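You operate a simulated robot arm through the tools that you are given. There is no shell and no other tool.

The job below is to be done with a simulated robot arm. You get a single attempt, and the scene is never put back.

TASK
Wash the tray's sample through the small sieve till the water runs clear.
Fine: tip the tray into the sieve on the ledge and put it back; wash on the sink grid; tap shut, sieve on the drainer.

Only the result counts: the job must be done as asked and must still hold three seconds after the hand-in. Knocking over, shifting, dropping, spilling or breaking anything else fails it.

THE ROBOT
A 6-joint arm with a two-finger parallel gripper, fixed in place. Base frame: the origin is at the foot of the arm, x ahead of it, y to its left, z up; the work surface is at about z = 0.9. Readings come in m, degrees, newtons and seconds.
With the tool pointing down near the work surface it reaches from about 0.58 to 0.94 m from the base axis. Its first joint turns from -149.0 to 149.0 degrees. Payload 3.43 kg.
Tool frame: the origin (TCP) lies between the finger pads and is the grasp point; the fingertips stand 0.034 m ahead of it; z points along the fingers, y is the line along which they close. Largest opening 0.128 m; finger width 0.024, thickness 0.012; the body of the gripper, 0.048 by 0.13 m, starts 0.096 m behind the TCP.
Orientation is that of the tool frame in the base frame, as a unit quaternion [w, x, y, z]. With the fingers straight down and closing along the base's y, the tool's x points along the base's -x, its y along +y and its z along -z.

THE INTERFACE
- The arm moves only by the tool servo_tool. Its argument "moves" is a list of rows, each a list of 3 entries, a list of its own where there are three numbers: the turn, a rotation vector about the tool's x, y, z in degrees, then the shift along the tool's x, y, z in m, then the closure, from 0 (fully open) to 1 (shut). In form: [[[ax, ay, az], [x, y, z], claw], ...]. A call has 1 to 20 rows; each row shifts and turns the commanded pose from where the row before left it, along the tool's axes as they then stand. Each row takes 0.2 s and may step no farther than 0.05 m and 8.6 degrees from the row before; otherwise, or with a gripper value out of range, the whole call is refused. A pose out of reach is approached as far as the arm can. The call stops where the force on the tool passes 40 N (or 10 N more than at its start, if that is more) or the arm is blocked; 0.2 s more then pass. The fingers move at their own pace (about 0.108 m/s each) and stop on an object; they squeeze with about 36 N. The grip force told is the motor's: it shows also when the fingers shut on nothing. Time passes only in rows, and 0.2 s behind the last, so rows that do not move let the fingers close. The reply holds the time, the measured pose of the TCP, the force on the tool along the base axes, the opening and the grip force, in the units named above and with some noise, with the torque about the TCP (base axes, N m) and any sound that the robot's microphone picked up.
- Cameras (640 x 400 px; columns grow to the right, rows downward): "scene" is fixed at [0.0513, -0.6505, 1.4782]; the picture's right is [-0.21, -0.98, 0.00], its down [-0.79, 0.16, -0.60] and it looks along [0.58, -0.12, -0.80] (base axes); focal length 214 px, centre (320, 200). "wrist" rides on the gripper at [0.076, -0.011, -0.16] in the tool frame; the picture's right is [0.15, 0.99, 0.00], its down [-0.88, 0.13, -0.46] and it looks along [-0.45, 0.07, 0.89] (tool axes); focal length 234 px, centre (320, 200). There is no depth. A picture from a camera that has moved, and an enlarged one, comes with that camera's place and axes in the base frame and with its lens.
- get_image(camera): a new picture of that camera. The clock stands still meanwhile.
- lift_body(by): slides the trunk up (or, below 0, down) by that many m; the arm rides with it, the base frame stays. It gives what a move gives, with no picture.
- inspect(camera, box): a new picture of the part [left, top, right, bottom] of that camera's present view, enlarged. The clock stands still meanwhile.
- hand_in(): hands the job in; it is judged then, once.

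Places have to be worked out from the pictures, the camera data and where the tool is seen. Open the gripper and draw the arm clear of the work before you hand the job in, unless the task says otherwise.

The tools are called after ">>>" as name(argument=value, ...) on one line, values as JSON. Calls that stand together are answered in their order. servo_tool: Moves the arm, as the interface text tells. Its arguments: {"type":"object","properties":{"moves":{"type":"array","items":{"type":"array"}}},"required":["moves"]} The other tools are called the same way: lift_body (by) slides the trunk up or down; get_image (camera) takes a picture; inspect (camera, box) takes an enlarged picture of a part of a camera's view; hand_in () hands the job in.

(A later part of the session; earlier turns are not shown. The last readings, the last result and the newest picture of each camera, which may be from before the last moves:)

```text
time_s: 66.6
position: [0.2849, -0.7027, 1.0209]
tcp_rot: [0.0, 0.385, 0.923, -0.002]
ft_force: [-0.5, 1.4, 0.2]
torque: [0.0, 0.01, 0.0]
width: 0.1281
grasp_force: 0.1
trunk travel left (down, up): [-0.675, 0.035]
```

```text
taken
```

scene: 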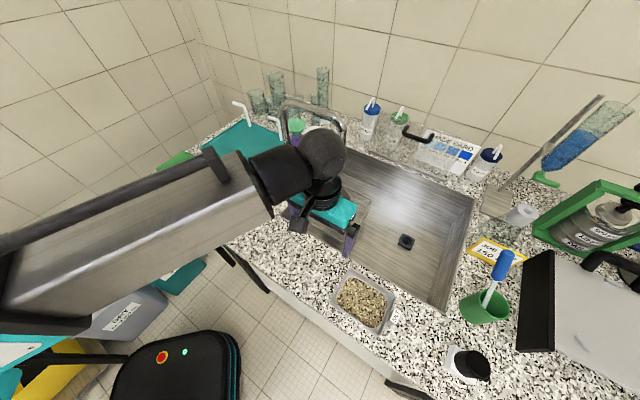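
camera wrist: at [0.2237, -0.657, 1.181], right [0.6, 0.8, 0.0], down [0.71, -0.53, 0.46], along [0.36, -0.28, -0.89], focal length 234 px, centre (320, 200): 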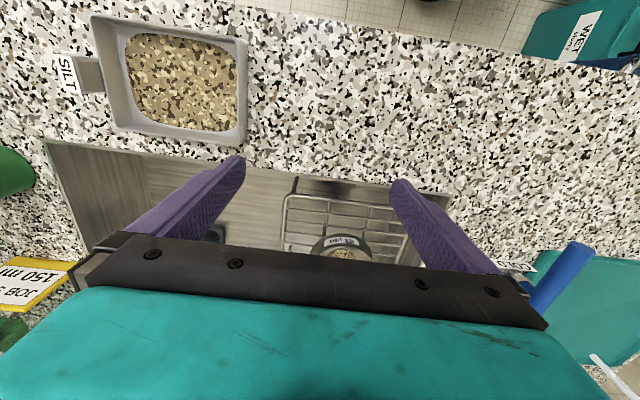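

The tool is vertical, with the fingers closing along the counter. I rise and move left to above the lever's free end for a close look.

>>> servo_tool(moves=[[[0, 0, 0], [0, 0, -0.037], 0], [[0, 0, 0], [0, 0, -0.037], 0], [[0, 0, 0], [0, 0, -0.037], 0], [[0, 0, 0], [-0.005, 0.04, 0], 0], [[0, 0, 0], [-0.005, 0.04, 0], 0], [[0, 0, 0], [-0.005, 0.04, 0], 0], [[0, 0, 0], [-0.005, 0.04, 0], 0], [[0, 0, 0], [-0.005, 0.04, 0], 0], [[0, 0, 0], [-0.005, 0.04, 0], 0], [[0, 0, 0], [0, 0, 0], 0]])

>>> get_image(camera="wrist")

>>> get_image(camera="scene")

```text
time_s: 68.8
position: [0.4753, -0.554, 1.1286]
tcp_rot: [-0.001, 0.384, 0.924, -0.002]
ft_force: [0.0, -0.3, 0.8]
torque: [-0.03, -0.02, 0.01]
width: 0.128
grasp_force: 0.1
trunk travel left (down, up): [-0.675, 0.035]
```

```text
taken
camera wrist: at [0.4142, -0.5087, 1.2899], right [0.6, 0.8, 0.0], down [0.71, -0.53, 0.46], along [0.36, -0.28, -0.89], focal length 234 px, centre (320, 200)
```

wrist: 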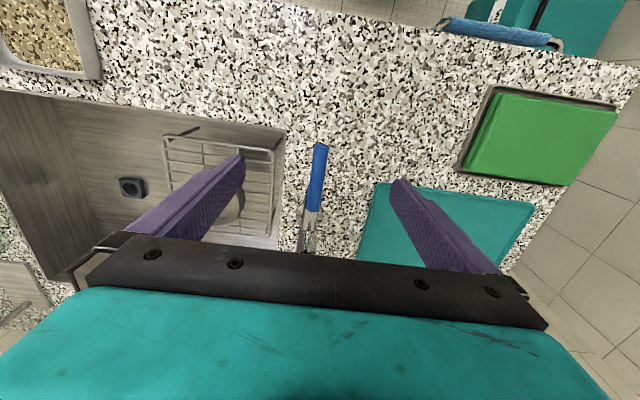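

```text
taken
```

scene: 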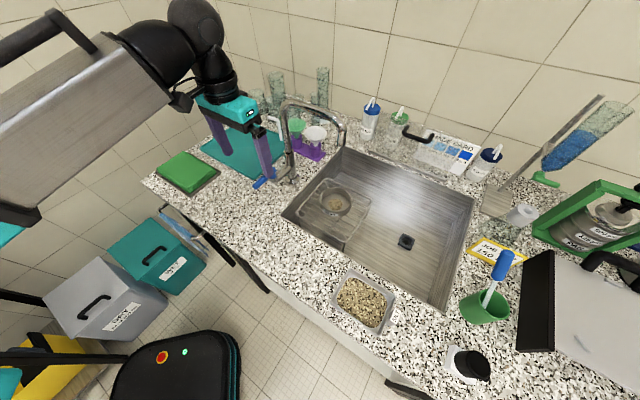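

The sieve stands on the grid and the lever lies between the fingers. I zoom on both.

>>> inspect(camera="wrist", box=[270, 130, 370, 250])

>>> inspect(camera="scene", box=[255, 90, 385, 250])

>>> inspect(camera="scene", box=[300, 165, 380, 245])

```text
3.33 times, centred on (320, 190) of wrist
camera zoom: at [0.4142, -0.5087, 1.2899], right [0.6, 0.8, 0.0], down [0.71, -0.53, 0.46], along [0.36, -0.28, -0.89], focal length 781 px, centre (320, 233)
```

zoom: 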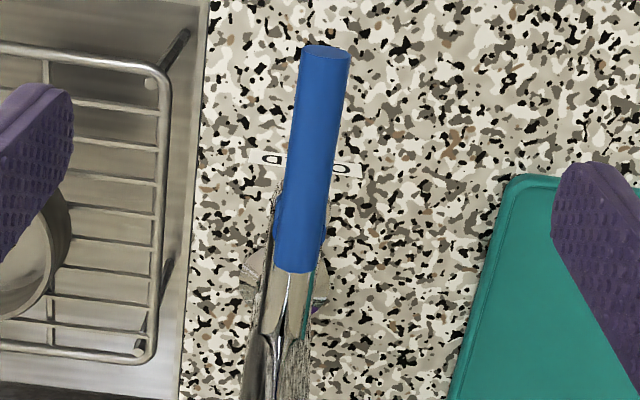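

```text
2.50 times, centred on (320, 170) of scene
camera zoom: at [0.0513, -0.6505, 1.4782], right [-0.21, -0.98, 0.0], down [-0.79, 0.16, -0.6], along [0.58, -0.12, -0.8], focal length 536 px, centre (320, 275)
```

zoom: 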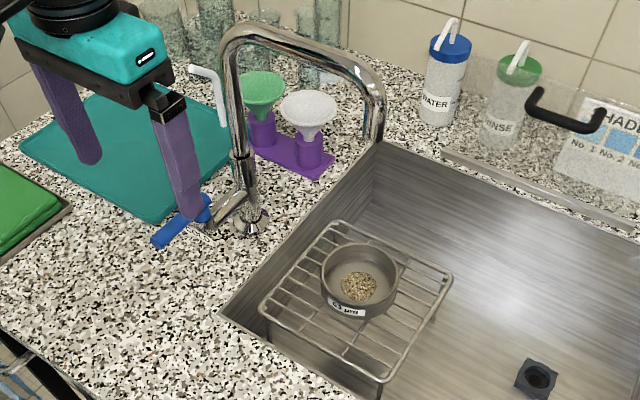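

```text
5.00 times, centred on (340, 205) of scene
camera zoom: at [0.0513, -0.6505, 1.4782], right [-0.21, -0.98, 0.0], down [-0.79, 0.16, -0.6], along [0.58, -0.12, -0.8], focal length 1072 px, centre (220, 175)
```

zoom: 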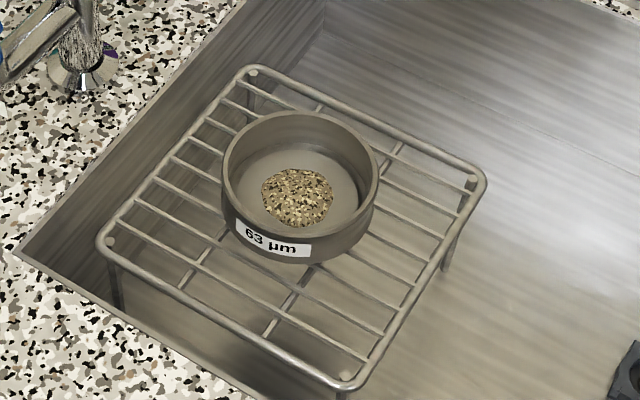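

The lever bar runs from p≈0.721 to 0.812 at s≈0.054, with its pivot stem at the tap end, and the sieve's centre is within 1 cm of the spout axis. I lower the open fingers around the lever's free end and narrow them to a loose fork.

>>> servo_tool(moves=[[[0, 0, 0], [-0.009, 0.001, 0.03], 0], [[0, 0, 0], [0, 0, 0.03], 0], [[0, 0, 0], [0, 0, 0.03], 0], [[0, 0, 0], [0, 0, 0.005], 0], [[0, 0, 0], [0, 0, 0], 0.4], [[0, 0, 0], [0, 0, 0], 0.65], [[0, 0, 0], [0, 0, 0], 0.65], [[0, 0, 0], [0, 0, 0], 0.65]])

>>> get_image(camera="wrist")

>>> inspect(camera="scene", box=[225, 110, 325, 210])

```text
time_s: 70.6
position: [0.4827, -0.5577, 1.0366]
tcp_rot: [0.0, 0.384, 0.923, -0.002]
ft_force: [-0.8, 0.3, -0.3]
torque: [0.03, 0.0, 0.02]
width: 0.0448
grasp_force: 0.1
trunk travel left (down, up): [-0.675, 0.035]
```

```text
taken
camera wrist: at [0.4216, -0.5137, 1.1964], right [0.6, 0.8, 0.0], down [0.71, -0.53, 0.46], along [0.36, -0.28, -0.89], focal length 234 px, centre (320, 200)
```

wrist: 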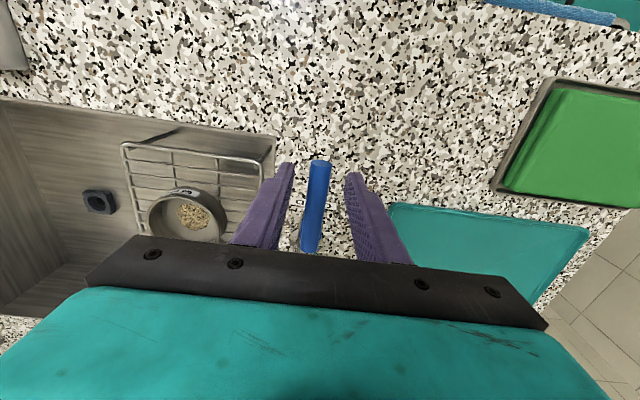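

```text
4.00 times, centred on (275, 160) of scene
camera zoom: at [0.0513, -0.6505, 1.4782], right [-0.21, -0.98, 0.0], down [-0.79, 0.16, -0.6], along [0.58, -0.12, -0.8], focal length 858 px, centre (500, 360)
```

zoom: 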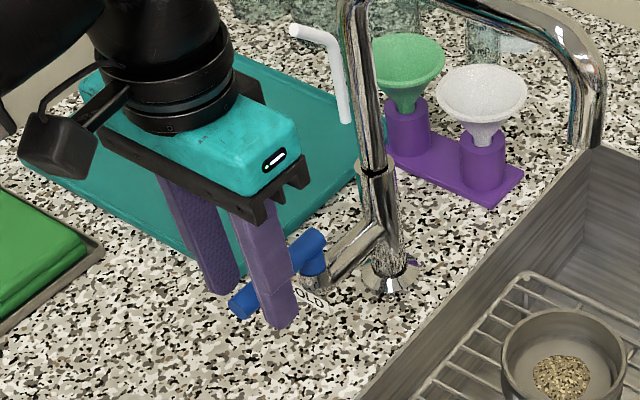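

The fork straddles the lever, and the wrist camera also sees the sieve. I try a gentle push to the left (away from the sink) in small steps and watch the force.

>>> servo_tool(moves=[[[0, 0, 0], [0, 0.007, 0], 0.65], [[0, 0, 0], [0, 0.007, 0], 0.65], [[0, 0, 0], [0, 0.004, 0], 0.65], [[0, 0, 0], [0, 0, 0], 0.65]])

>>> inspect(camera="wrist", box=[220, 140, 400, 260])

```text
time_s: 71.6
position: [0.4969, -0.547, 1.035]
tcp_rot: [-0.001, 0.384, 0.923, -0.002]
ft_force: [0.1, -1.1, 0.0]
torque: [0.01, 0.0, 0.0]
width: 0.0449
grasp_force: 0.3
trunk travel left (down, up): [-0.675, 0.035]
```

```text
3.33 times, centred on (310, 200) of wrist
camera zoom: at [0.4348, -0.502, 1.196], right [0.6, 0.8, 0.0], down [0.71, -0.53, 0.46], along [0.36, -0.28, -0.89], focal length 781 px, centre (353, 200)
```

zoom: 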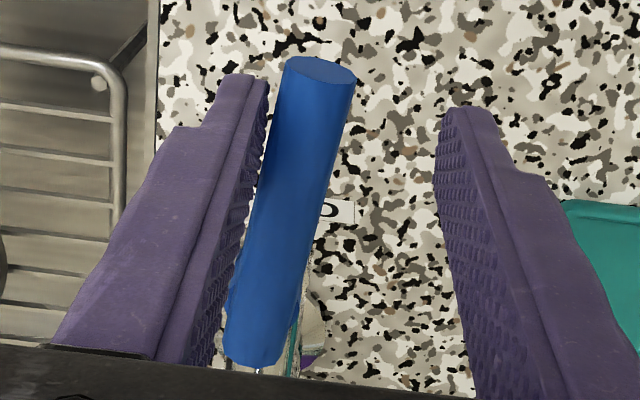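

The force is only about 1 N and the finger now touches the bar. I push further left by 1 cm to see if it swings.

>>> servo_tool(moves=[[[0, 0, 0], [0, 0.004, 0], 0.65], [[0, 0, 0], [0, 0.004, 0], 0.65], [[0, 0, 0], [0, 0.004, 0], 0.65], [[0, 0, 0], [0, 0, 0], 0.65]])

>>> inspect(camera="wrist", box=[220, 140, 400, 260])

>>> get_image(camera="scene")

```text
time_s: 72.6
position: [0.5039, -0.539, 1.0364]
tcp_rot: [0.0, 0.383, 0.924, -0.002]
ft_force: [-0.9, 0.9, 0.7]
torque: [0.01, 0.0, 0.0]
width: 0.0449
grasp_force: 0.6
trunk travel left (down, up): [-0.675, 0.035]
```

```text
3.33 times, centred on (310, 200) of wrist
camera zoom: at [0.4431, -0.4935, 1.197], right [0.6, 0.8, 0.0], down [0.72, -0.53, 0.46], along [0.36, -0.28, -0.89], focal length 781 px, centre (353, 200)
```

zoom: 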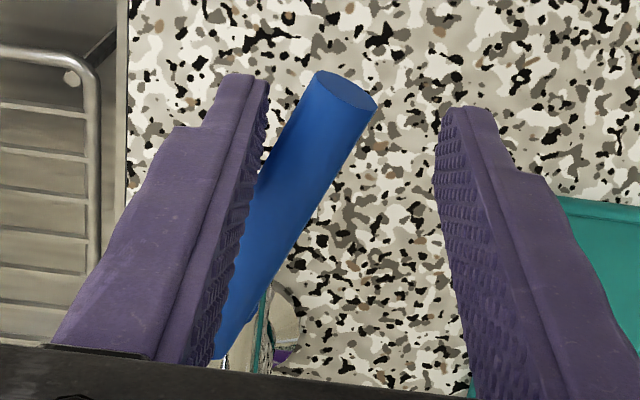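

```text
taken
```

scene: 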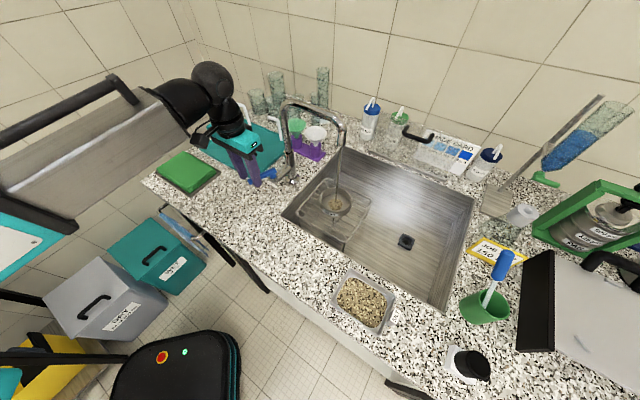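

The lever swings left and a stream of water is running into the sieve. I look closely at the stream and what comes out underneath.

>>> inspect(camera="scene", box=[285, 110, 405, 260])

>>> inspect(camera="scene", box=[305, 175, 375, 235])

```text
2.67 times, centred on (345, 185) of scene
camera zoom: at [0.0513, -0.6505, 1.4782], right [-0.21, -0.98, 0.0], down [-0.79, 0.16, -0.6], along [0.58, -0.12, -0.8], focal length 572 px, centre (253, 240)
```

zoom: 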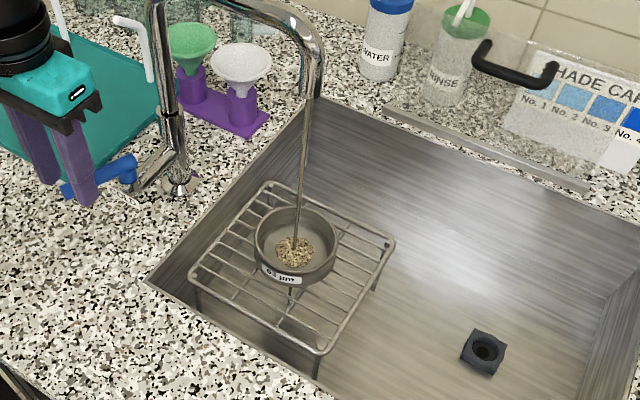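

```text
6.67 times, centred on (340, 205) of scene
camera zoom: at [0.0513, -0.6505, 1.4782], right [-0.21, -0.98, 0.0], down [-0.79, 0.16, -0.6], along [0.58, -0.12, -0.8], focal length 1430 px, centre (187, 167)
```

zoom: 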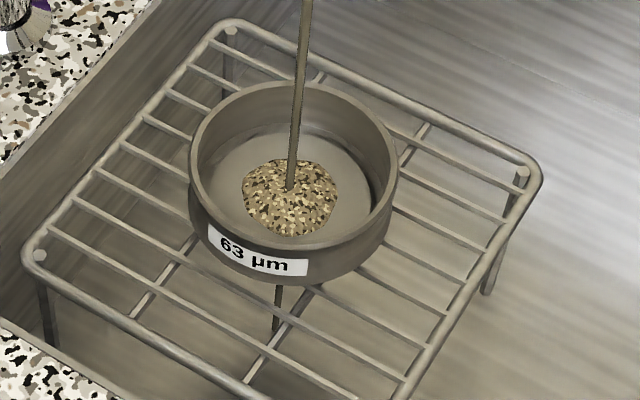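

The stream hits the heap squarely, and the outflow below is dark for now. I keep the flow gentle and wait a few seconds.

>>> servo_tool(moves=[[[0, 0, 0], [0, 0, 0], 0.65], [[0, 0, 0], [0, 0, 0], 0.65], [[0, 0, 0], [0, 0, 0], 0.65], [[0, 0, 0], [0, 0, 0], 0.65], [[0, 0, 0], [0, 0, 0], 0.65], [[0, 0, 0], [0, 0, 0], 0.65], [[0, 0, 0], [0, 0, 0], 0.65], [[0, 0, 0], [0, 0, 0], 0.65], [[0, 0, 0], [0, 0, 0], 0.65], [[0, 0, 0], [0, 0, 0], 0.65], [[0, 0, 0], [0, 0, 0], 0.65], [[0, 0, 0], [0, 0, 0], 0.65], [[0, 0, 0], [0, 0, 0], 0.65], [[0, 0, 0], [0, 0, 0], 0.65], [[0, 0, 0], [0, 0, 0], 0.65]])

>>> inspect(camera="scene", box=[305, 175, 375, 235])

>>> get_image(camera="scene")

```text
time_s: 75.8
position: [0.5045, -0.5382, 1.0373]
tcp_rot: [0.0, 0.384, 0.923, -0.001]
ft_force: [-0.5, 0.0, -0.1]
torque: [0.01, -0.01, 0.0]
width: 0.0449
grasp_force: 0.0
trunk travel left (down, up): [-0.675, 0.035]
```

```text
6.67 times, centred on (340, 205) of scene
camera zoom: at [0.0513, -0.6505, 1.4782], right [-0.21, -0.98, 0.0], down [-0.79, 0.16, -0.6], along [0.58, -0.12, -0.8], focal length 1430 px, centre (187, 167)
```

zoom: 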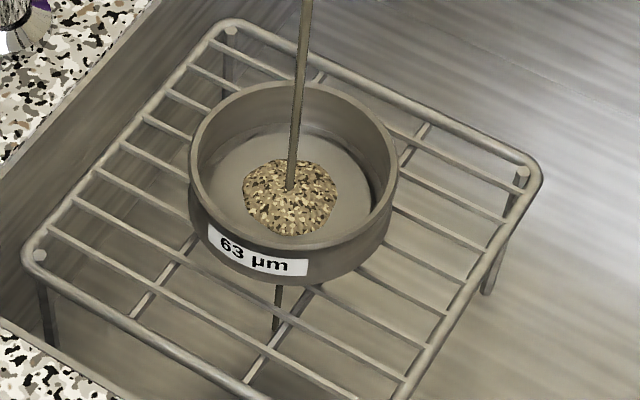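

```text
taken
```

scene: 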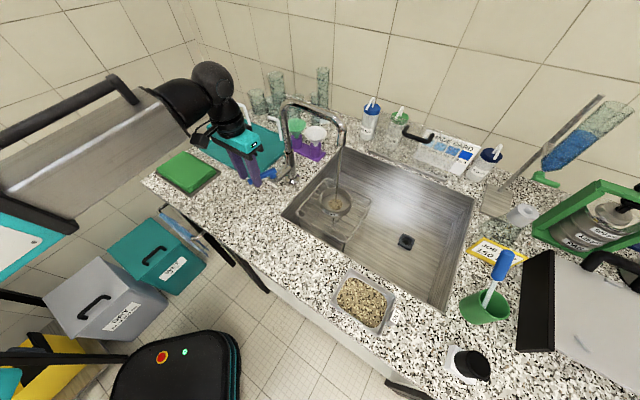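

The outflow still looks dark. I zoom hard on it to have a colour reference, and compare it with the incoming stream.

>>> inspect(camera="scene", box=[322, 208, 354, 232])

>>> inspect(camera="scene", box=[326, 135, 366, 165])

>>> get_image(camera="wrist")

```text
16.00 times, centred on (338, 220) of scene
camera zoom: at [0.0513, -0.6505, 1.4782], right [-0.21, -0.98, 0.0], down [-0.79, 0.16, -0.6], along [0.58, -0.12, -0.8], focal length 3432 px, centre (32, -120)
```

zoom: 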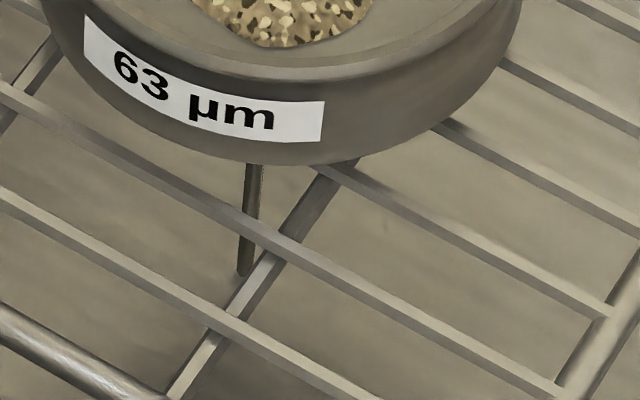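

```text
13.33 times, centred on (346, 150) of scene
camera zoom: at [0.0513, -0.6505, 1.4782], right [-0.21, -0.98, 0.0], down [-0.79, 0.16, -0.6], along [0.58, -0.12, -0.8], focal length 2860 px, centre (-27, 867)
```

zoom: 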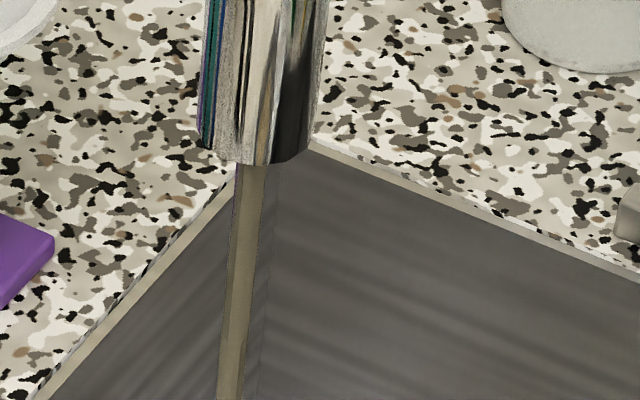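

```text
taken
camera wrist: at [0.443, -0.4937, 1.1969], right [0.6, 0.8, 0.0], down [0.72, -0.53, 0.46], along [0.36, -0.28, -0.89], focal length 234 px, centre (320, 200)
```

wrist: 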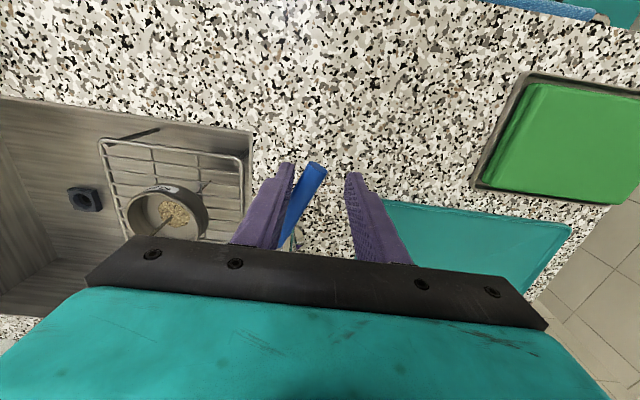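

The colour barely changes at this trickle. I open the lever a bit more and wait a few seconds.

>>> servo_tool(moves=[[[0, 0, 0], [0, 0.004, 0], 0.65], [[0, 0, 0], [0, 0.004, 0], 0.65], [[0, 0, 0], [0, 0.004, 0], 0.65], [[0, 0, 0], [0, 0, 0], 0.65], [[0, 0, 0], [0, 0, 0], 0.65]])

>>> inspect(camera="scene", box=[305, 175, 375, 235])

>>> inspect(camera="scene", box=[285, 110, 405, 260])

>>> inspect(camera="wrist", box=[80, 130, 400, 260])

```text
time_s: 77.0
position: [0.5115, -0.5303, 1.0357]
tcp_rot: [0.0, 0.384, 0.924, -0.002]
ft_force: [-0.3, -0.4, 0.1]
torque: [-0.01, -0.02, 0.0]
width: 0.0449
grasp_force: 0.2
trunk travel left (down, up): [-0.675, 0.035]
```

```text
6.67 times, centred on (340, 205) of scene
camera zoom: at [0.0513, -0.6505, 1.4782], right [-0.21, -0.98, 0.0], down [-0.79, 0.16, -0.6], along [0.58, -0.12, -0.8], focal length 1430 px, centre (187, 167)
```

zoom: 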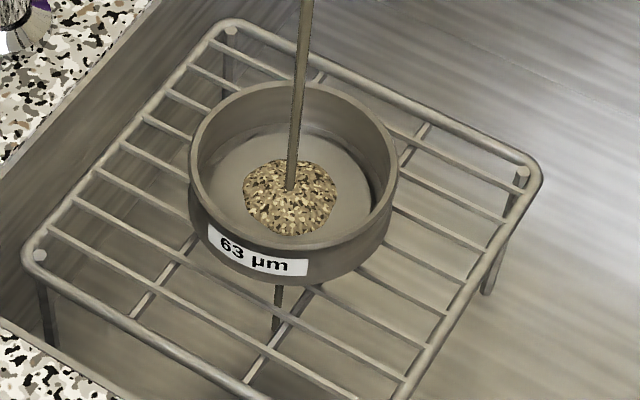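

```text
2.67 times, centred on (345, 185) of scene
camera zoom: at [0.0513, -0.6505, 1.4782], right [-0.21, -0.98, 0.0], down [-0.79, 0.16, -0.6], along [0.58, -0.12, -0.8], focal length 572 px, centre (253, 240)
```

zoom: 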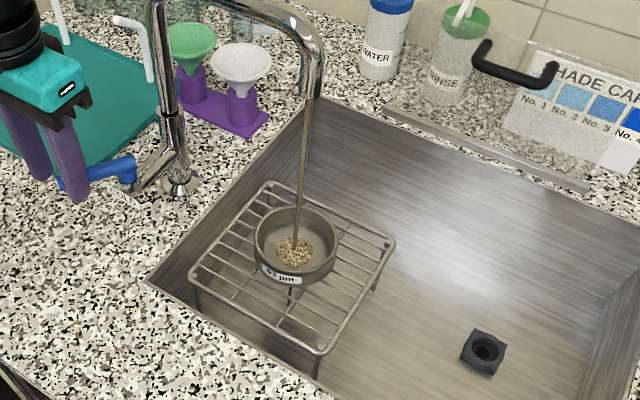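

```text
2.00 times, centred on (240, 195) of wrist
camera zoom: at [0.4514, -0.4849, 1.1959], right [0.6, 0.8, 0.0], down [0.71, -0.53, 0.46], along [0.36, -0.28, -0.89], focal length 468 px, centre (480, 210)
```

zoom: 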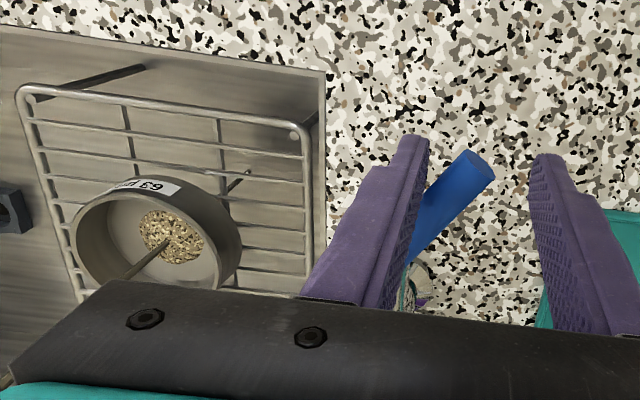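

The lever is at about 35° and the stream is steady, with no splashing. I let it run for four more seconds and compare the outflow colour.

>>> servo_tool(moves=[[[0, 0, 0], [0, 0, 0], 0.65], [[0, 0, 0], [0, 0, 0], 0.65], [[0, 0, 0], [0, 0, 0], 0.65], [[0, 0, 0], [0, 0, 0], 0.65], [[0, 0, 0], [0, 0, 0], 0.65], [[0, 0, 0], [0, 0, 0], 0.65], [[0, 0, 0], [0, 0, 0], 0.65], [[0, 0, 0], [0, 0, 0], 0.65], [[0, 0, 0], [0, 0, 0], 0.65], [[0, 0, 0], [0, 0, 0], 0.65], [[0, 0, 0], [0, 0, 0], 0.65], [[0, 0, 0], [0, 0, 0], 0.65], [[0, 0, 0], [0, 0, 0], 0.65], [[0, 0, 0], [0, 0, 0], 0.65], [[0, 0, 0], [0, 0, 0], 0.65], [[0, 0, 0], [0, 0, 0], 0.65], [[0, 0, 0], [0, 0, 0], 0.65], [[0, 0, 0], [0, 0, 0], 0.65], [[0, 0, 0], [0, 0, 0], 0.65], [[0, 0, 0], [0, 0, 0], 0.65]])

>>> inspect(camera="scene", box=[322, 208, 354, 232])

>>> inspect(camera="scene", box=[305, 175, 375, 235])

>>> inspect(camera="wrist", box=[80, 150, 240, 250])

```text
time_s: 81.2
position: [0.5118, -0.5307, 1.0354]
tcp_rot: [0.0, 0.383, 0.924, -0.002]
ft_force: [-0.3, 0.6, -0.7]
torque: [-0.01, -0.01, -0.02]
width: 0.0447
grasp_force: 0.0
trunk travel left (down, up): [-0.675, 0.035]
```

```text
16.00 times, centred on (338, 220) of scene
camera zoom: at [0.0513, -0.6505, 1.4782], right [-0.21, -0.98, 0.0], down [-0.79, 0.16, -0.6], along [0.58, -0.12, -0.8], focal length 3432 px, centre (32, -120)
```

zoom: 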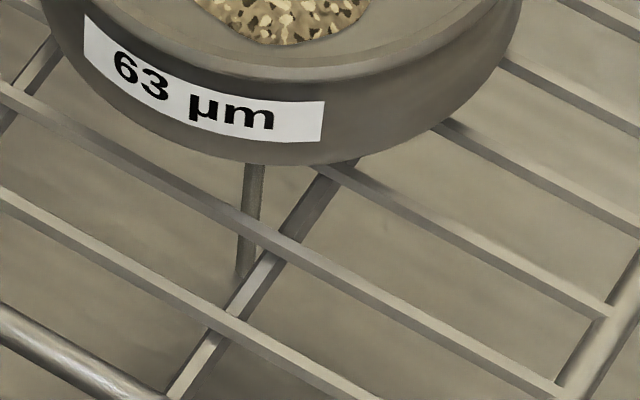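

```text
6.67 times, centred on (340, 205) of scene
camera zoom: at [0.0513, -0.6505, 1.4782], right [-0.21, -0.98, 0.0], down [-0.79, 0.16, -0.6], along [0.58, -0.12, -0.8], focal length 1430 px, centre (187, 167)
```

zoom: 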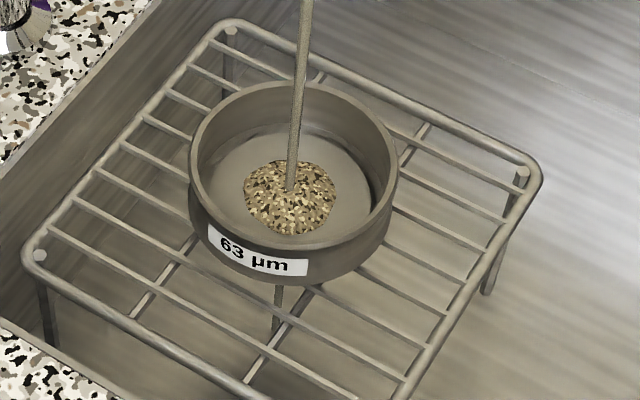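

```text
4.00 times, centred on (160, 200) of wrist
camera zoom: at [0.4514, -0.4849, 1.1959], right [0.6, 0.8, 0.0], down [0.71, -0.53, 0.46], along [0.36, -0.28, -0.89], focal length 937 px, centre (960, 200)
```

zoom: 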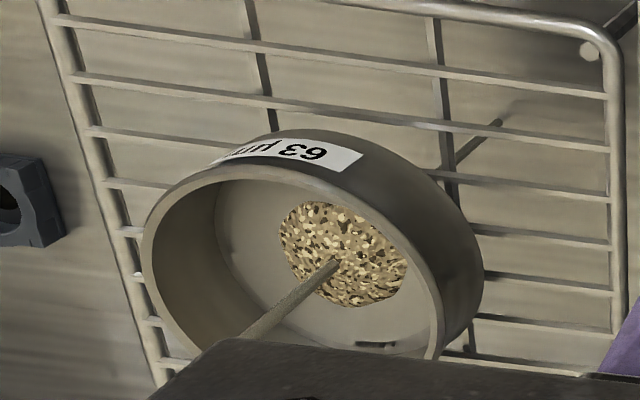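

The outflow has turned visibly lighter and the heap is shrinking slowly. I keep washing for another four seconds.

>>> servo_tool(moves=[[[0, 0, 0], [0, 0, 0], 0.65], [[0, 0, 0], [0, 0, 0], 0.65], [[0, 0, 0], [0, 0, 0], 0.65], [[0, 0, 0], [0, 0, 0], 0.65], [[0, 0, 0], [0, 0, 0], 0.65], [[0, 0, 0], [0, 0, 0], 0.65], [[0, 0, 0], [0, 0, 0], 0.65], [[0, 0, 0], [0, 0, 0], 0.65], [[0, 0, 0], [0, 0, 0], 0.65], [[0, 0, 0], [0, 0, 0], 0.65], [[0, 0, 0], [0, 0, 0], 0.65], [[0, 0, 0], [0, 0, 0], 0.65], [[0, 0, 0], [0, 0, 0], 0.65], [[0, 0, 0], [0, 0, 0], 0.65], [[0, 0, 0], [0, 0, 0], 0.65], [[0, 0, 0], [0, 0, 0], 0.65], [[0, 0, 0], [0, 0, 0], 0.65], [[0, 0, 0], [0, 0, 0], 0.65], [[0, 0, 0], [0, 0, 0], 0.65], [[0, 0, 0], [0, 0, 0], 0.65]])

>>> inspect(camera="scene", box=[322, 208, 354, 232])

>>> inspect(camera="scene", box=[305, 175, 375, 235])

```text
time_s: 85.4
position: [0.5124, -0.531, 1.0352]
tcp_rot: [0.0, 0.383, 0.924, -0.002]
ft_force: [0.5, -1.1, 0.0]
torque: [-0.01, -0.01, 0.0]
width: 0.045
grasp_force: 0.0
trunk travel left (down, up): [-0.675, 0.035]
```

```text
16.00 times, centred on (338, 220) of scene
camera zoom: at [0.0513, -0.6505, 1.4782], right [-0.21, -0.98, 0.0], down [-0.79, 0.16, -0.6], along [0.58, -0.12, -0.8], focal length 3432 px, centre (32, -120)
```

zoom: 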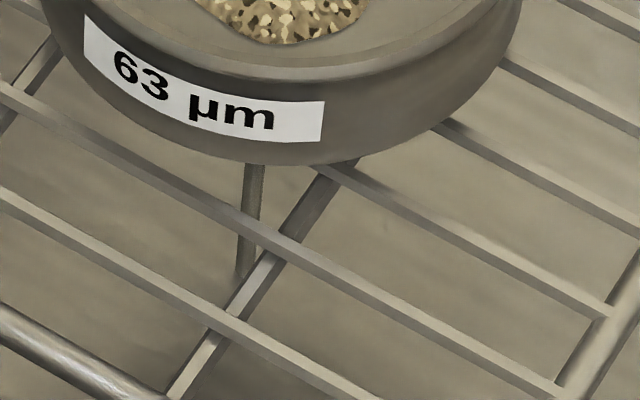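

```text
6.67 times, centred on (340, 205) of scene
camera zoom: at [0.0513, -0.6505, 1.4782], right [-0.21, -0.98, 0.0], down [-0.79, 0.16, -0.6], along [0.58, -0.12, -0.8], focal length 1430 px, centre (187, 167)
```

zoom: 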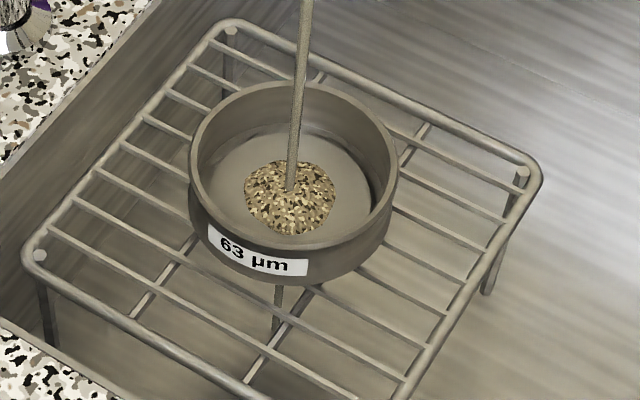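

The colour is now close to the background. I look at the falling stream at high zoom to compare it with the earlier brownish reference.

>>> inspect(camera="scene", box=[326, 135, 366, 165])

>>> inspect(camera="scene", box=[326, 214, 342, 226])

>>> servo_tool(moves=[[[0, 0, 0], [0, 0, 0], 0.65], [[0, 0, 0], [0, 0, 0], 0.65], [[0, 0, 0], [0, 0, 0], 0.65], [[0, 0, 0], [0, 0, 0], 0.65], [[0, 0, 0], [0, 0, 0], 0.65], [[0, 0, 0], [0, 0, 0], 0.65], [[0, 0, 0], [0, 0, 0], 0.65], [[0, 0, 0], [0, 0, 0], 0.65], [[0, 0, 0], [0, 0, 0], 0.65], [[0, 0, 0], [0, 0, 0], 0.65], [[0, 0, 0], [0, 0, 0], 0.65], [[0, 0, 0], [0, 0, 0], 0.65], [[0, 0, 0], [0, 0, 0], 0.65], [[0, 0, 0], [0, 0, 0], 0.65], [[0, 0, 0], [0, 0, 0], 0.65], [[0, 0, 0], [0, 0, 0], 0.65], [[0, 0, 0], [0, 0, 0], 0.65], [[0, 0, 0], [0, 0, 0], 0.65], [[0, 0, 0], [0, 0, 0], 0.65], [[0, 0, 0], [0, 0, 0], 0.65]])

>>> inspect(camera="scene", box=[326, 135, 366, 165])

>>> inspect(camera="scene", box=[326, 214, 342, 226])

>>> inspect(camera="scene", box=[305, 175, 375, 235])

```text
13.33 times, centred on (346, 150) of scene
camera zoom: at [0.0513, -0.6505, 1.4782], right [-0.21, -0.98, 0.0], down [-0.79, 0.16, -0.6], along [0.58, -0.12, -0.8], focal length 2860 px, centre (-27, 867)
```

zoom: 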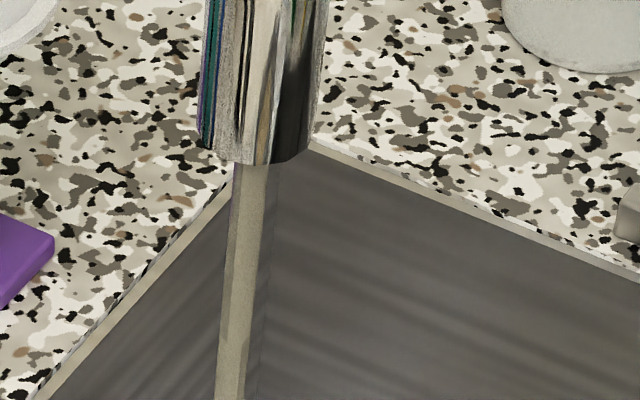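

```text
16.00 times, centred on (334, 220) of scene
camera zoom: at [0.0513, -0.6505, 1.4782], right [-0.21, -0.98, 0.0], down [-0.79, 0.16, -0.6], along [0.58, -0.12, -0.8], focal length 3432 px, centre (96, -120)
```

zoom: 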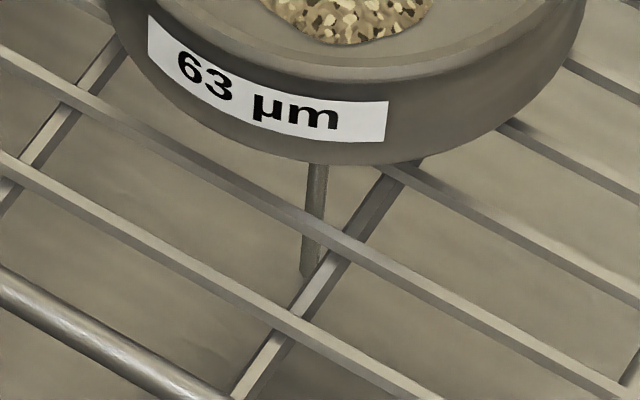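

```text
time_s: 89.6
position: [0.5117, -0.5294, 1.0347]
tcp_rot: [0.0, 0.384, 0.923, -0.002]
ft_force: [0.1, 0.2, 0.3]
torque: [-0.01, 0.01, 0.02]
width: 0.0446
grasp_force: 0.0
trunk travel left (down, up): [-0.675, 0.035]
```

```text
13.33 times, centred on (346, 150) of scene
camera zoom: at [0.0513, -0.6505, 1.4782], right [-0.21, -0.98, 0.0], down [-0.79, 0.16, -0.6], along [0.58, -0.12, -0.8], focal length 2860 px, centre (-27, 867)
```

zoom: 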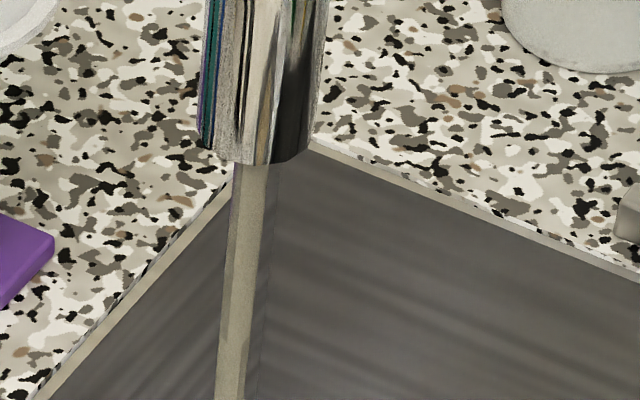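

```text
16.00 times, centred on (334, 220) of scene
camera zoom: at [0.0513, -0.6505, 1.4782], right [-0.21, -0.98, 0.0], down [-0.79, 0.16, -0.6], along [0.58, -0.12, -0.8], focal length 3432 px, centre (96, -120)
```

zoom: 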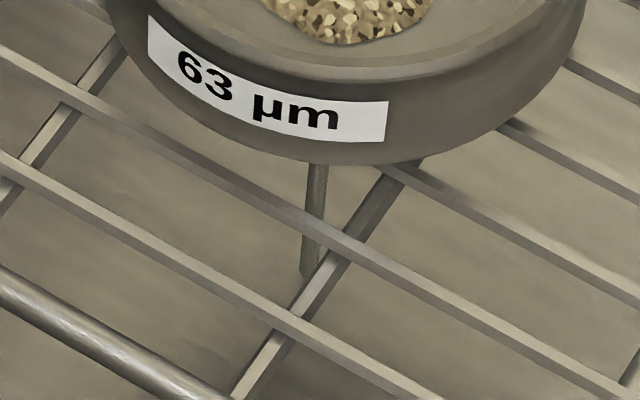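

```text
6.67 times, centred on (340, 205) of scene
camera zoom: at [0.0513, -0.6505, 1.4782], right [-0.21, -0.98, 0.0], down [-0.79, 0.16, -0.6], along [0.58, -0.12, -0.8], focal length 1430 px, centre (187, 167)
```

zoom: 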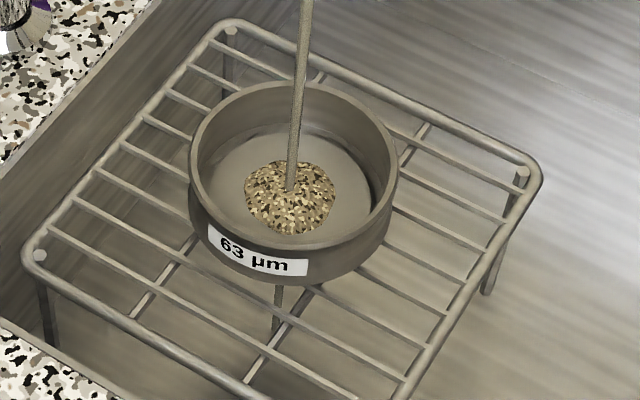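

The stream has not changed in the last four seconds, but I want to be sure it has settled. I let it run about eight more seconds and compare again.

>>> servo_tool(moves=[[[0, 0, 0], [0, 0, 0], 0.65], [[0, 0, 0], [0, 0, 0], 0.65], [[0, 0, 0], [0, 0, 0], 0.65], [[0, 0, 0], [0, 0, 0], 0.65], [[0, 0, 0], [0, 0, 0], 0.65], [[0, 0, 0], [0, 0, 0], 0.65], [[0, 0, 0], [0, 0, 0], 0.65], [[0, 0, 0], [0, 0, 0], 0.65], [[0, 0, 0], [0, 0, 0], 0.65], [[0, 0, 0], [0, 0, 0], 0.65], [[0, 0, 0], [0, 0, 0], 0.65], [[0, 0, 0], [0, 0, 0], 0.65], [[0, 0, 0], [0, 0, 0], 0.65], [[0, 0, 0], [0, 0, 0], 0.65], [[0, 0, 0], [0, 0, 0], 0.65], [[0, 0, 0], [0, 0, 0], 0.65], [[0, 0, 0], [0, 0, 0], 0.65], [[0, 0, 0], [0, 0, 0], 0.65], [[0, 0, 0], [0, 0, 0], 0.65], [[0, 0, 0], [0, 0, 0], 0.65]])

>>> servo_tool(moves=[[[0, 0, 0], [0, 0, 0], 0.65], [[0, 0, 0], [0, 0, 0], 0.65], [[0, 0, 0], [0, 0, 0], 0.65], [[0, 0, 0], [0, 0, 0], 0.65], [[0, 0, 0], [0, 0, 0], 0.65], [[0, 0, 0], [0, 0, 0], 0.65], [[0, 0, 0], [0, 0, 0], 0.65], [[0, 0, 0], [0, 0, 0], 0.65], [[0, 0, 0], [0, 0, 0], 0.65], [[0, 0, 0], [0, 0, 0], 0.65], [[0, 0, 0], [0, 0, 0], 0.65], [[0, 0, 0], [0, 0, 0], 0.65], [[0, 0, 0], [0, 0, 0], 0.65], [[0, 0, 0], [0, 0, 0], 0.65], [[0, 0, 0], [0, 0, 0], 0.65], [[0, 0, 0], [0, 0, 0], 0.65], [[0, 0, 0], [0, 0, 0], 0.65], [[0, 0, 0], [0, 0, 0], 0.65], [[0, 0, 0], [0, 0, 0], 0.65], [[0, 0, 0], [0, 0, 0], 0.65]])

>>> inspect(camera="scene", box=[326, 214, 342, 226])

>>> inspect(camera="scene", box=[305, 175, 375, 235])

>>> inspect(camera="wrist", box=[80, 150, 240, 250])

```text
time_s: 93.8
position: [0.5123, -0.5294, 1.0353]
tcp_rot: [0.0, 0.383, 0.924, -0.003]
ft_force: [-0.3, -0.1, -0.3]
torque: [-0.02, 0.0, -0.03]
width: 0.0449
grasp_force: 0.0
trunk travel left (down, up): [-0.675, 0.035]
```

```text
time_s: 98.0
position: [0.5128, -0.5294, 1.0352]
tcp_rot: [0.0, 0.383, 0.924, -0.002]
ft_force: [-0.6, -0.4, -0.1]
torque: [-0.04, -0.01, -0.02]
width: 0.0447
grasp_force: 0.0
trunk travel left (down, up): [-0.675, 0.035]
```

```text
16.00 times, centred on (334, 220) of scene
camera zoom: at [0.0513, -0.6505, 1.4782], right [-0.21, -0.98, 0.0], down [-0.79, 0.16, -0.6], along [0.58, -0.12, -0.8], focal length 3432 px, centre (96, -120)
```

zoom: 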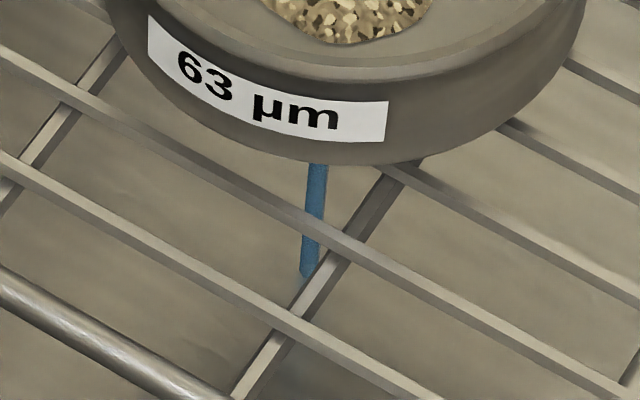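

```text
6.67 times, centred on (340, 205) of scene
camera zoom: at [0.0513, -0.6505, 1.4782], right [-0.21, -0.98, 0.0], down [-0.79, 0.16, -0.6], along [0.58, -0.12, -0.8], focal length 1430 px, centre (187, 167)
```

zoom: 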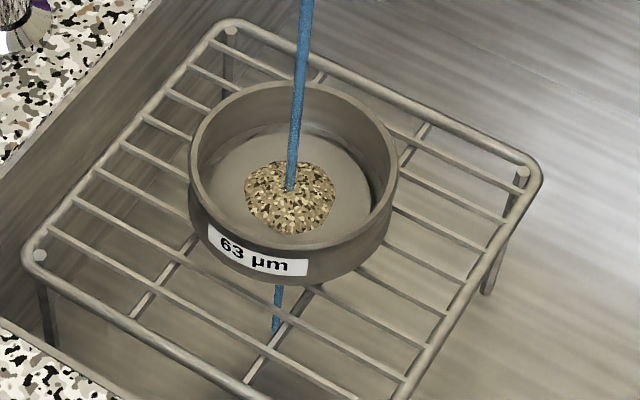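

```text
4.00 times, centred on (160, 200) of wrist
camera zoom: at [0.4514, -0.4849, 1.1959], right [0.6, 0.8, 0.0], down [0.71, -0.53, 0.46], along [0.36, -0.28, -0.89], focal length 937 px, centre (960, 200)
```

zoom: 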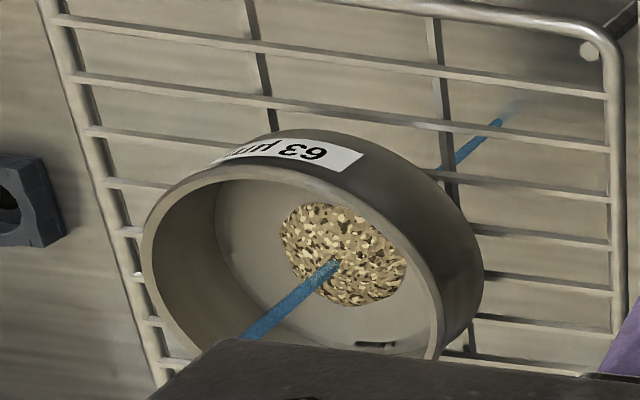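

The stream has turned from brown through grey to blue, which I take as clear water, both above and below the sieve. I run one more second to confirm and then swing the lever back to the right with the other finger.

>>> servo_tool(moves=[[[0, 0, 0], [0, 0, 0], 0.65], [[0, 0, 0], [0, 0, 0], 0.65], [[0, 0, 0], [0, 0, 0], 0.65], [[0, 0, 0], [0, 0, 0], 0.65], [[0, 0, 0], [0, 0, 0], 0.65]])

>>> inspect(camera="scene", box=[305, 175, 375, 235])

>>> servo_tool(moves=[[[0, 0, 0], [0, -0.007, 0], 0.65], [[0, 0, 0], [0, -0.007, 0], 0.65], [[0, 0, 0], [0, -0.007, 0], 0.65], [[0, 0, 0], [0, -0.007, 0], 0.65], [[0, 0, 0], [0, -0.007, 0], 0.65], [[0, 0, 0], [0, -0.006, 0], 0.65], [[0, 0, 0], [0, -0.006, 0], 0.65], [[0, 0, 0], [0, 0, 0], 0.65]])

>>> inspect(camera="wrist", box=[80, 130, 400, 260])

>>> get_image(camera="scene")

```text
time_s: 99.2
position: [0.5127, -0.5312, 1.0357]
tcp_rot: [0.0, 0.383, 0.924, -0.002]
ft_force: [0.3, -0.2, -0.5]
torque: [-0.02, -0.01, 0.0]
width: 0.0448
grasp_force: 0.2
trunk travel left (down, up): [-0.675, 0.035]
```

```text
6.67 times, centred on (340, 205) of scene
camera zoom: at [0.0513, -0.6505, 1.4782], right [-0.21, -0.98, 0.0], down [-0.79, 0.16, -0.6], along [0.58, -0.12, -0.8], focal length 1430 px, centre (187, 167)
```

zoom: 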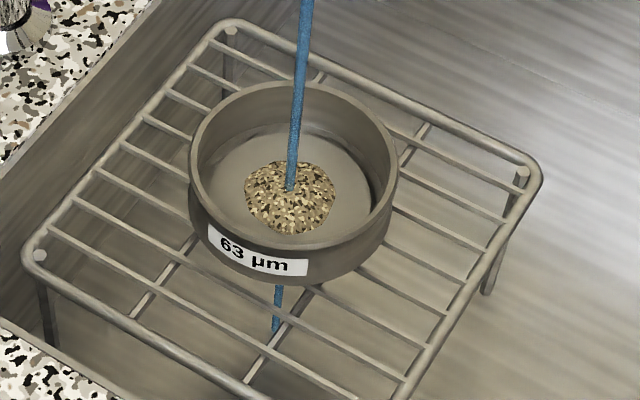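

```text
time_s: 101.0
position: [0.4779, -0.5642, 1.0341]
tcp_rot: [0.0, 0.384, 0.923, -0.003]
ft_force: [0.4, 0.6, 0.4]
torque: [0.04, 0.0, 0.03]
width: 0.0451
grasp_force: 0.0
trunk travel left (down, up): [-0.675, 0.035]
```

```text
2.00 times, centred on (240, 195) of wrist
camera zoom: at [0.4182, -0.5188, 1.1963], right [0.6, 0.8, 0.0], down [0.72, -0.53, 0.46], along [0.36, -0.28, -0.89], focal length 468 px, centre (480, 210)
```

zoom: 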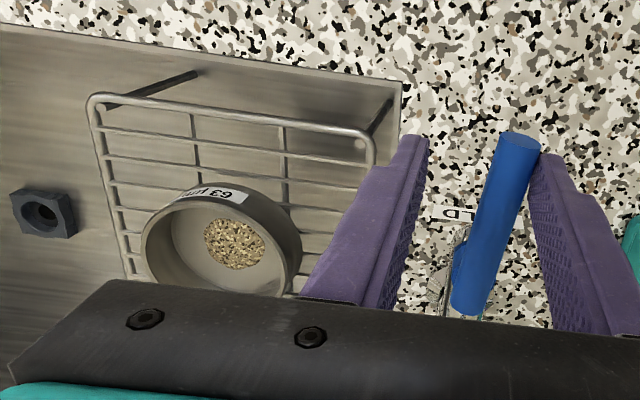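

```text
taken
```

scene: 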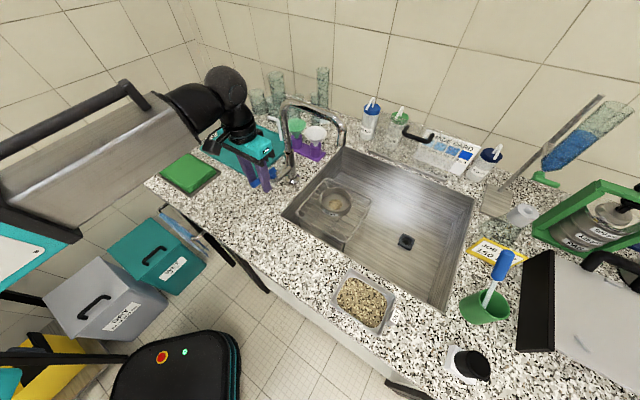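

The stream has stopped. The lever is still a few degrees off its original position, so I push it on gently until it meets its stop.

>>> servo_tool(moves=[[[0, 0, 0], [0, -0.003, 0], 0.65], [[0, 0, 0], [0, -0.002, 0], 0.65], [[0, 0, 0], [0, -0.002, 0], 0.65], [[0, 0, 0], [0, 0, 0], 0.65]])

>>> inspect(camera="wrist", box=[220, 130, 400, 260])

```text
time_s: 102.0
position: [0.4743, -0.5695, 1.0364]
tcp_rot: [0.0, 0.384, 0.923, -0.003]
ft_force: [-0.5, -0.1, -0.3]
torque: [0.0, -0.02, -0.02]
width: 0.0449
grasp_force: 0.0
trunk travel left (down, up): [-0.675, 0.035]
```

```text
3.08 times, centred on (310, 195) of wrist
camera zoom: at [0.4136, -0.5234, 1.1966], right [0.6, 0.8, 0.0], down [0.72, -0.53, 0.46], along [0.36, -0.28, -0.89], focal length 720 px, centre (351, 215)
```

zoom: 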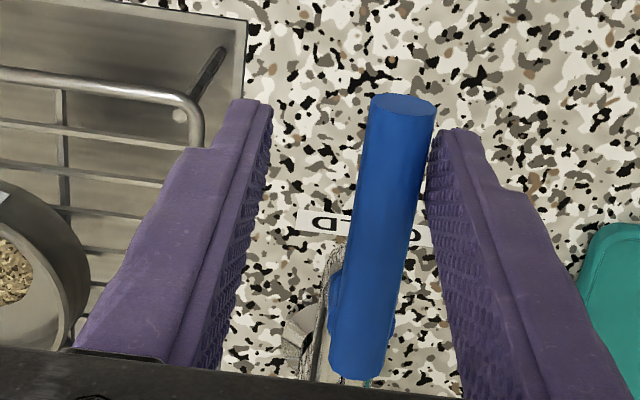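

Still no resistance, so I keep on in 2 mm steps.

>>> servo_tool(moves=[[[0, 0, 0], [0, -0.002, 0], 0.65], [[0, 0, 0], [0, -0.001, 0], 0.65], [[0, 0, 0], [0, 0, 0], 0.65]])

>>> inspect(camera="wrist", box=[220, 130, 400, 260])

```text
time_s: 102.8
position: [0.4727, -0.5703, 1.0356]
tcp_rot: [0.001, 0.383, 0.924, -0.003]
ft_force: [1.1, 1.6, 0.6]
torque: [0.05, -0.03, 0.06]
width: 0.0462
grasp_force: 1.3
trunk travel left (down, up): [-0.675, 0.035]
```

```text
3.08 times, centred on (310, 195) of wrist
camera zoom: at [0.4121, -0.5255, 1.1964], right [0.6, 0.8, 0.0], down [0.72, -0.53, 0.46], along [0.36, -0.28, -0.89], focal length 720 px, centre (351, 215)
```

zoom: 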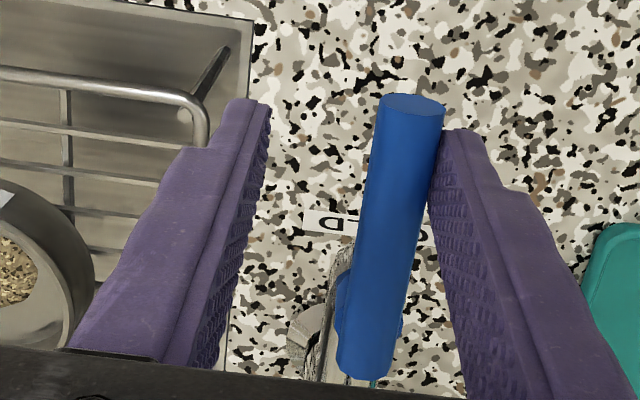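

Resistance has appeared (about 2 N and the finger is yielding slightly), so the lever is at its stop. I press 2 mm more to be sure it is shut and then back off to the middle.

>>> servo_tool(moves=[[[0, 0, 0], [0, -0.002, 0], 0.65], [[0, 0, 0], [0, 0, 0], 0.65], [[0, 0, 0], [0, 0.008, 0], 0.65], [[0, 0, 0], [0, 0.008, 0], 0.65], [[0, 0, 0], [0, 0, 0], 0.65]])

>>> inspect(camera="wrist", box=[220, 130, 400, 260])

>>> inspect(camera="scene", box=[285, 110, 405, 260])

```text
time_s: 104.0
position: [0.4816, -0.5617, 1.0369]
tcp_rot: [0.0, 0.383, 0.924, -0.003]
ft_force: [0.9, -0.6, 0.2]
torque: [0.0, 0.01, 0.02]
width: 0.0447
grasp_force: 0.0
trunk travel left (down, up): [-0.675, 0.035]
```

```text
3.08 times, centred on (310, 195) of wrist
camera zoom: at [0.4213, -0.5167, 1.1964], right [0.6, 0.8, 0.0], down [0.71, -0.53, 0.46], along [0.36, -0.28, -0.89], focal length 720 px, centre (351, 215)
```

zoom: 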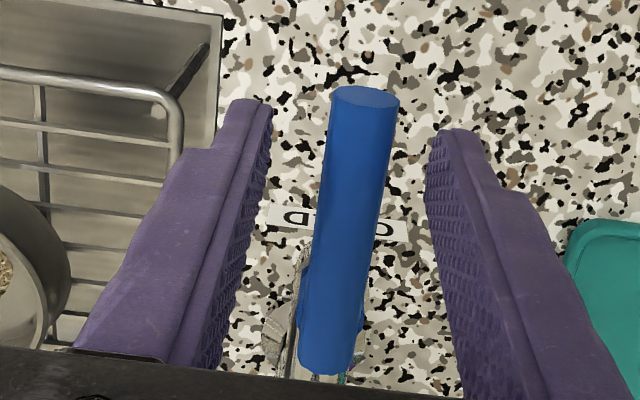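

```text
2.67 times, centred on (345, 185) of scene
camera zoom: at [0.0513, -0.6505, 1.4782], right [-0.21, -0.98, 0.0], down [-0.79, 0.16, -0.6], along [0.58, -0.12, -0.8], focal length 572 px, centre (253, 240)
```

zoom: 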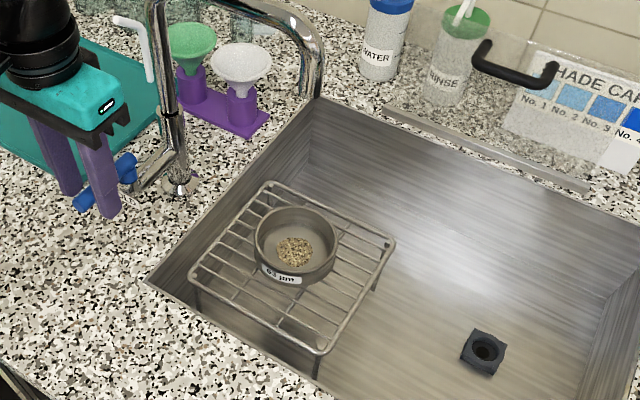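

The tap is shut and no water runs. Before carrying the washed sieve, I rehearse the route to the drainer with an empty gripper in the same 30° lean, beginning above the lever.

>>> servo_tool(moves=[[[0, 0, 0], [0, 0, -0.03], 0.65], [[0, 0, 0], [0, 0, -0.035], 0.65], [[0, 0, 0], [0, 0, -0.035], 0.5], [[0, 0, -7.5], [0, 0, 0], 0], [[0, 0, -7.5], [0, 0, 0], 0], [[0, 0, -7.5], [0, 0, 0], 0], [[0, 0, -7.5], [0, 0, 0], 0], [[0, 0, -7.5], [0, 0, 0], 0], [[0, 0, -7.5], [0, 0, 0], 0], [[0, -7.5, 0], [0, 0, 0], 0], [[0, -7.5, 0], [0, 0, 0], 0], [[0, -7.5, 0], [0, 0, 0], 0], [[0, -7.5, 0], [0, 0, 0], 0], [[0, 0, 0], [0, 0, 0], 0]])

>>> get_image(camera="scene")

```text
time_s: 107.0
position: [0.483, -0.56, 1.1356]
tcp_rot: [0.259, 0.0, 0.966, -0.002]
ft_force: [0.2, 0.5, 1.1]
torque: [0.0, -0.04, 0.01]
width: 0.128
grasp_force: 0.0
trunk travel left (down, up): [-0.675, 0.035]
```

```text
taken
```

scene: 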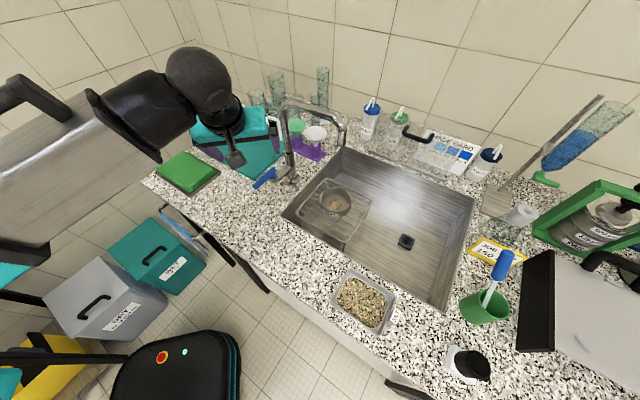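

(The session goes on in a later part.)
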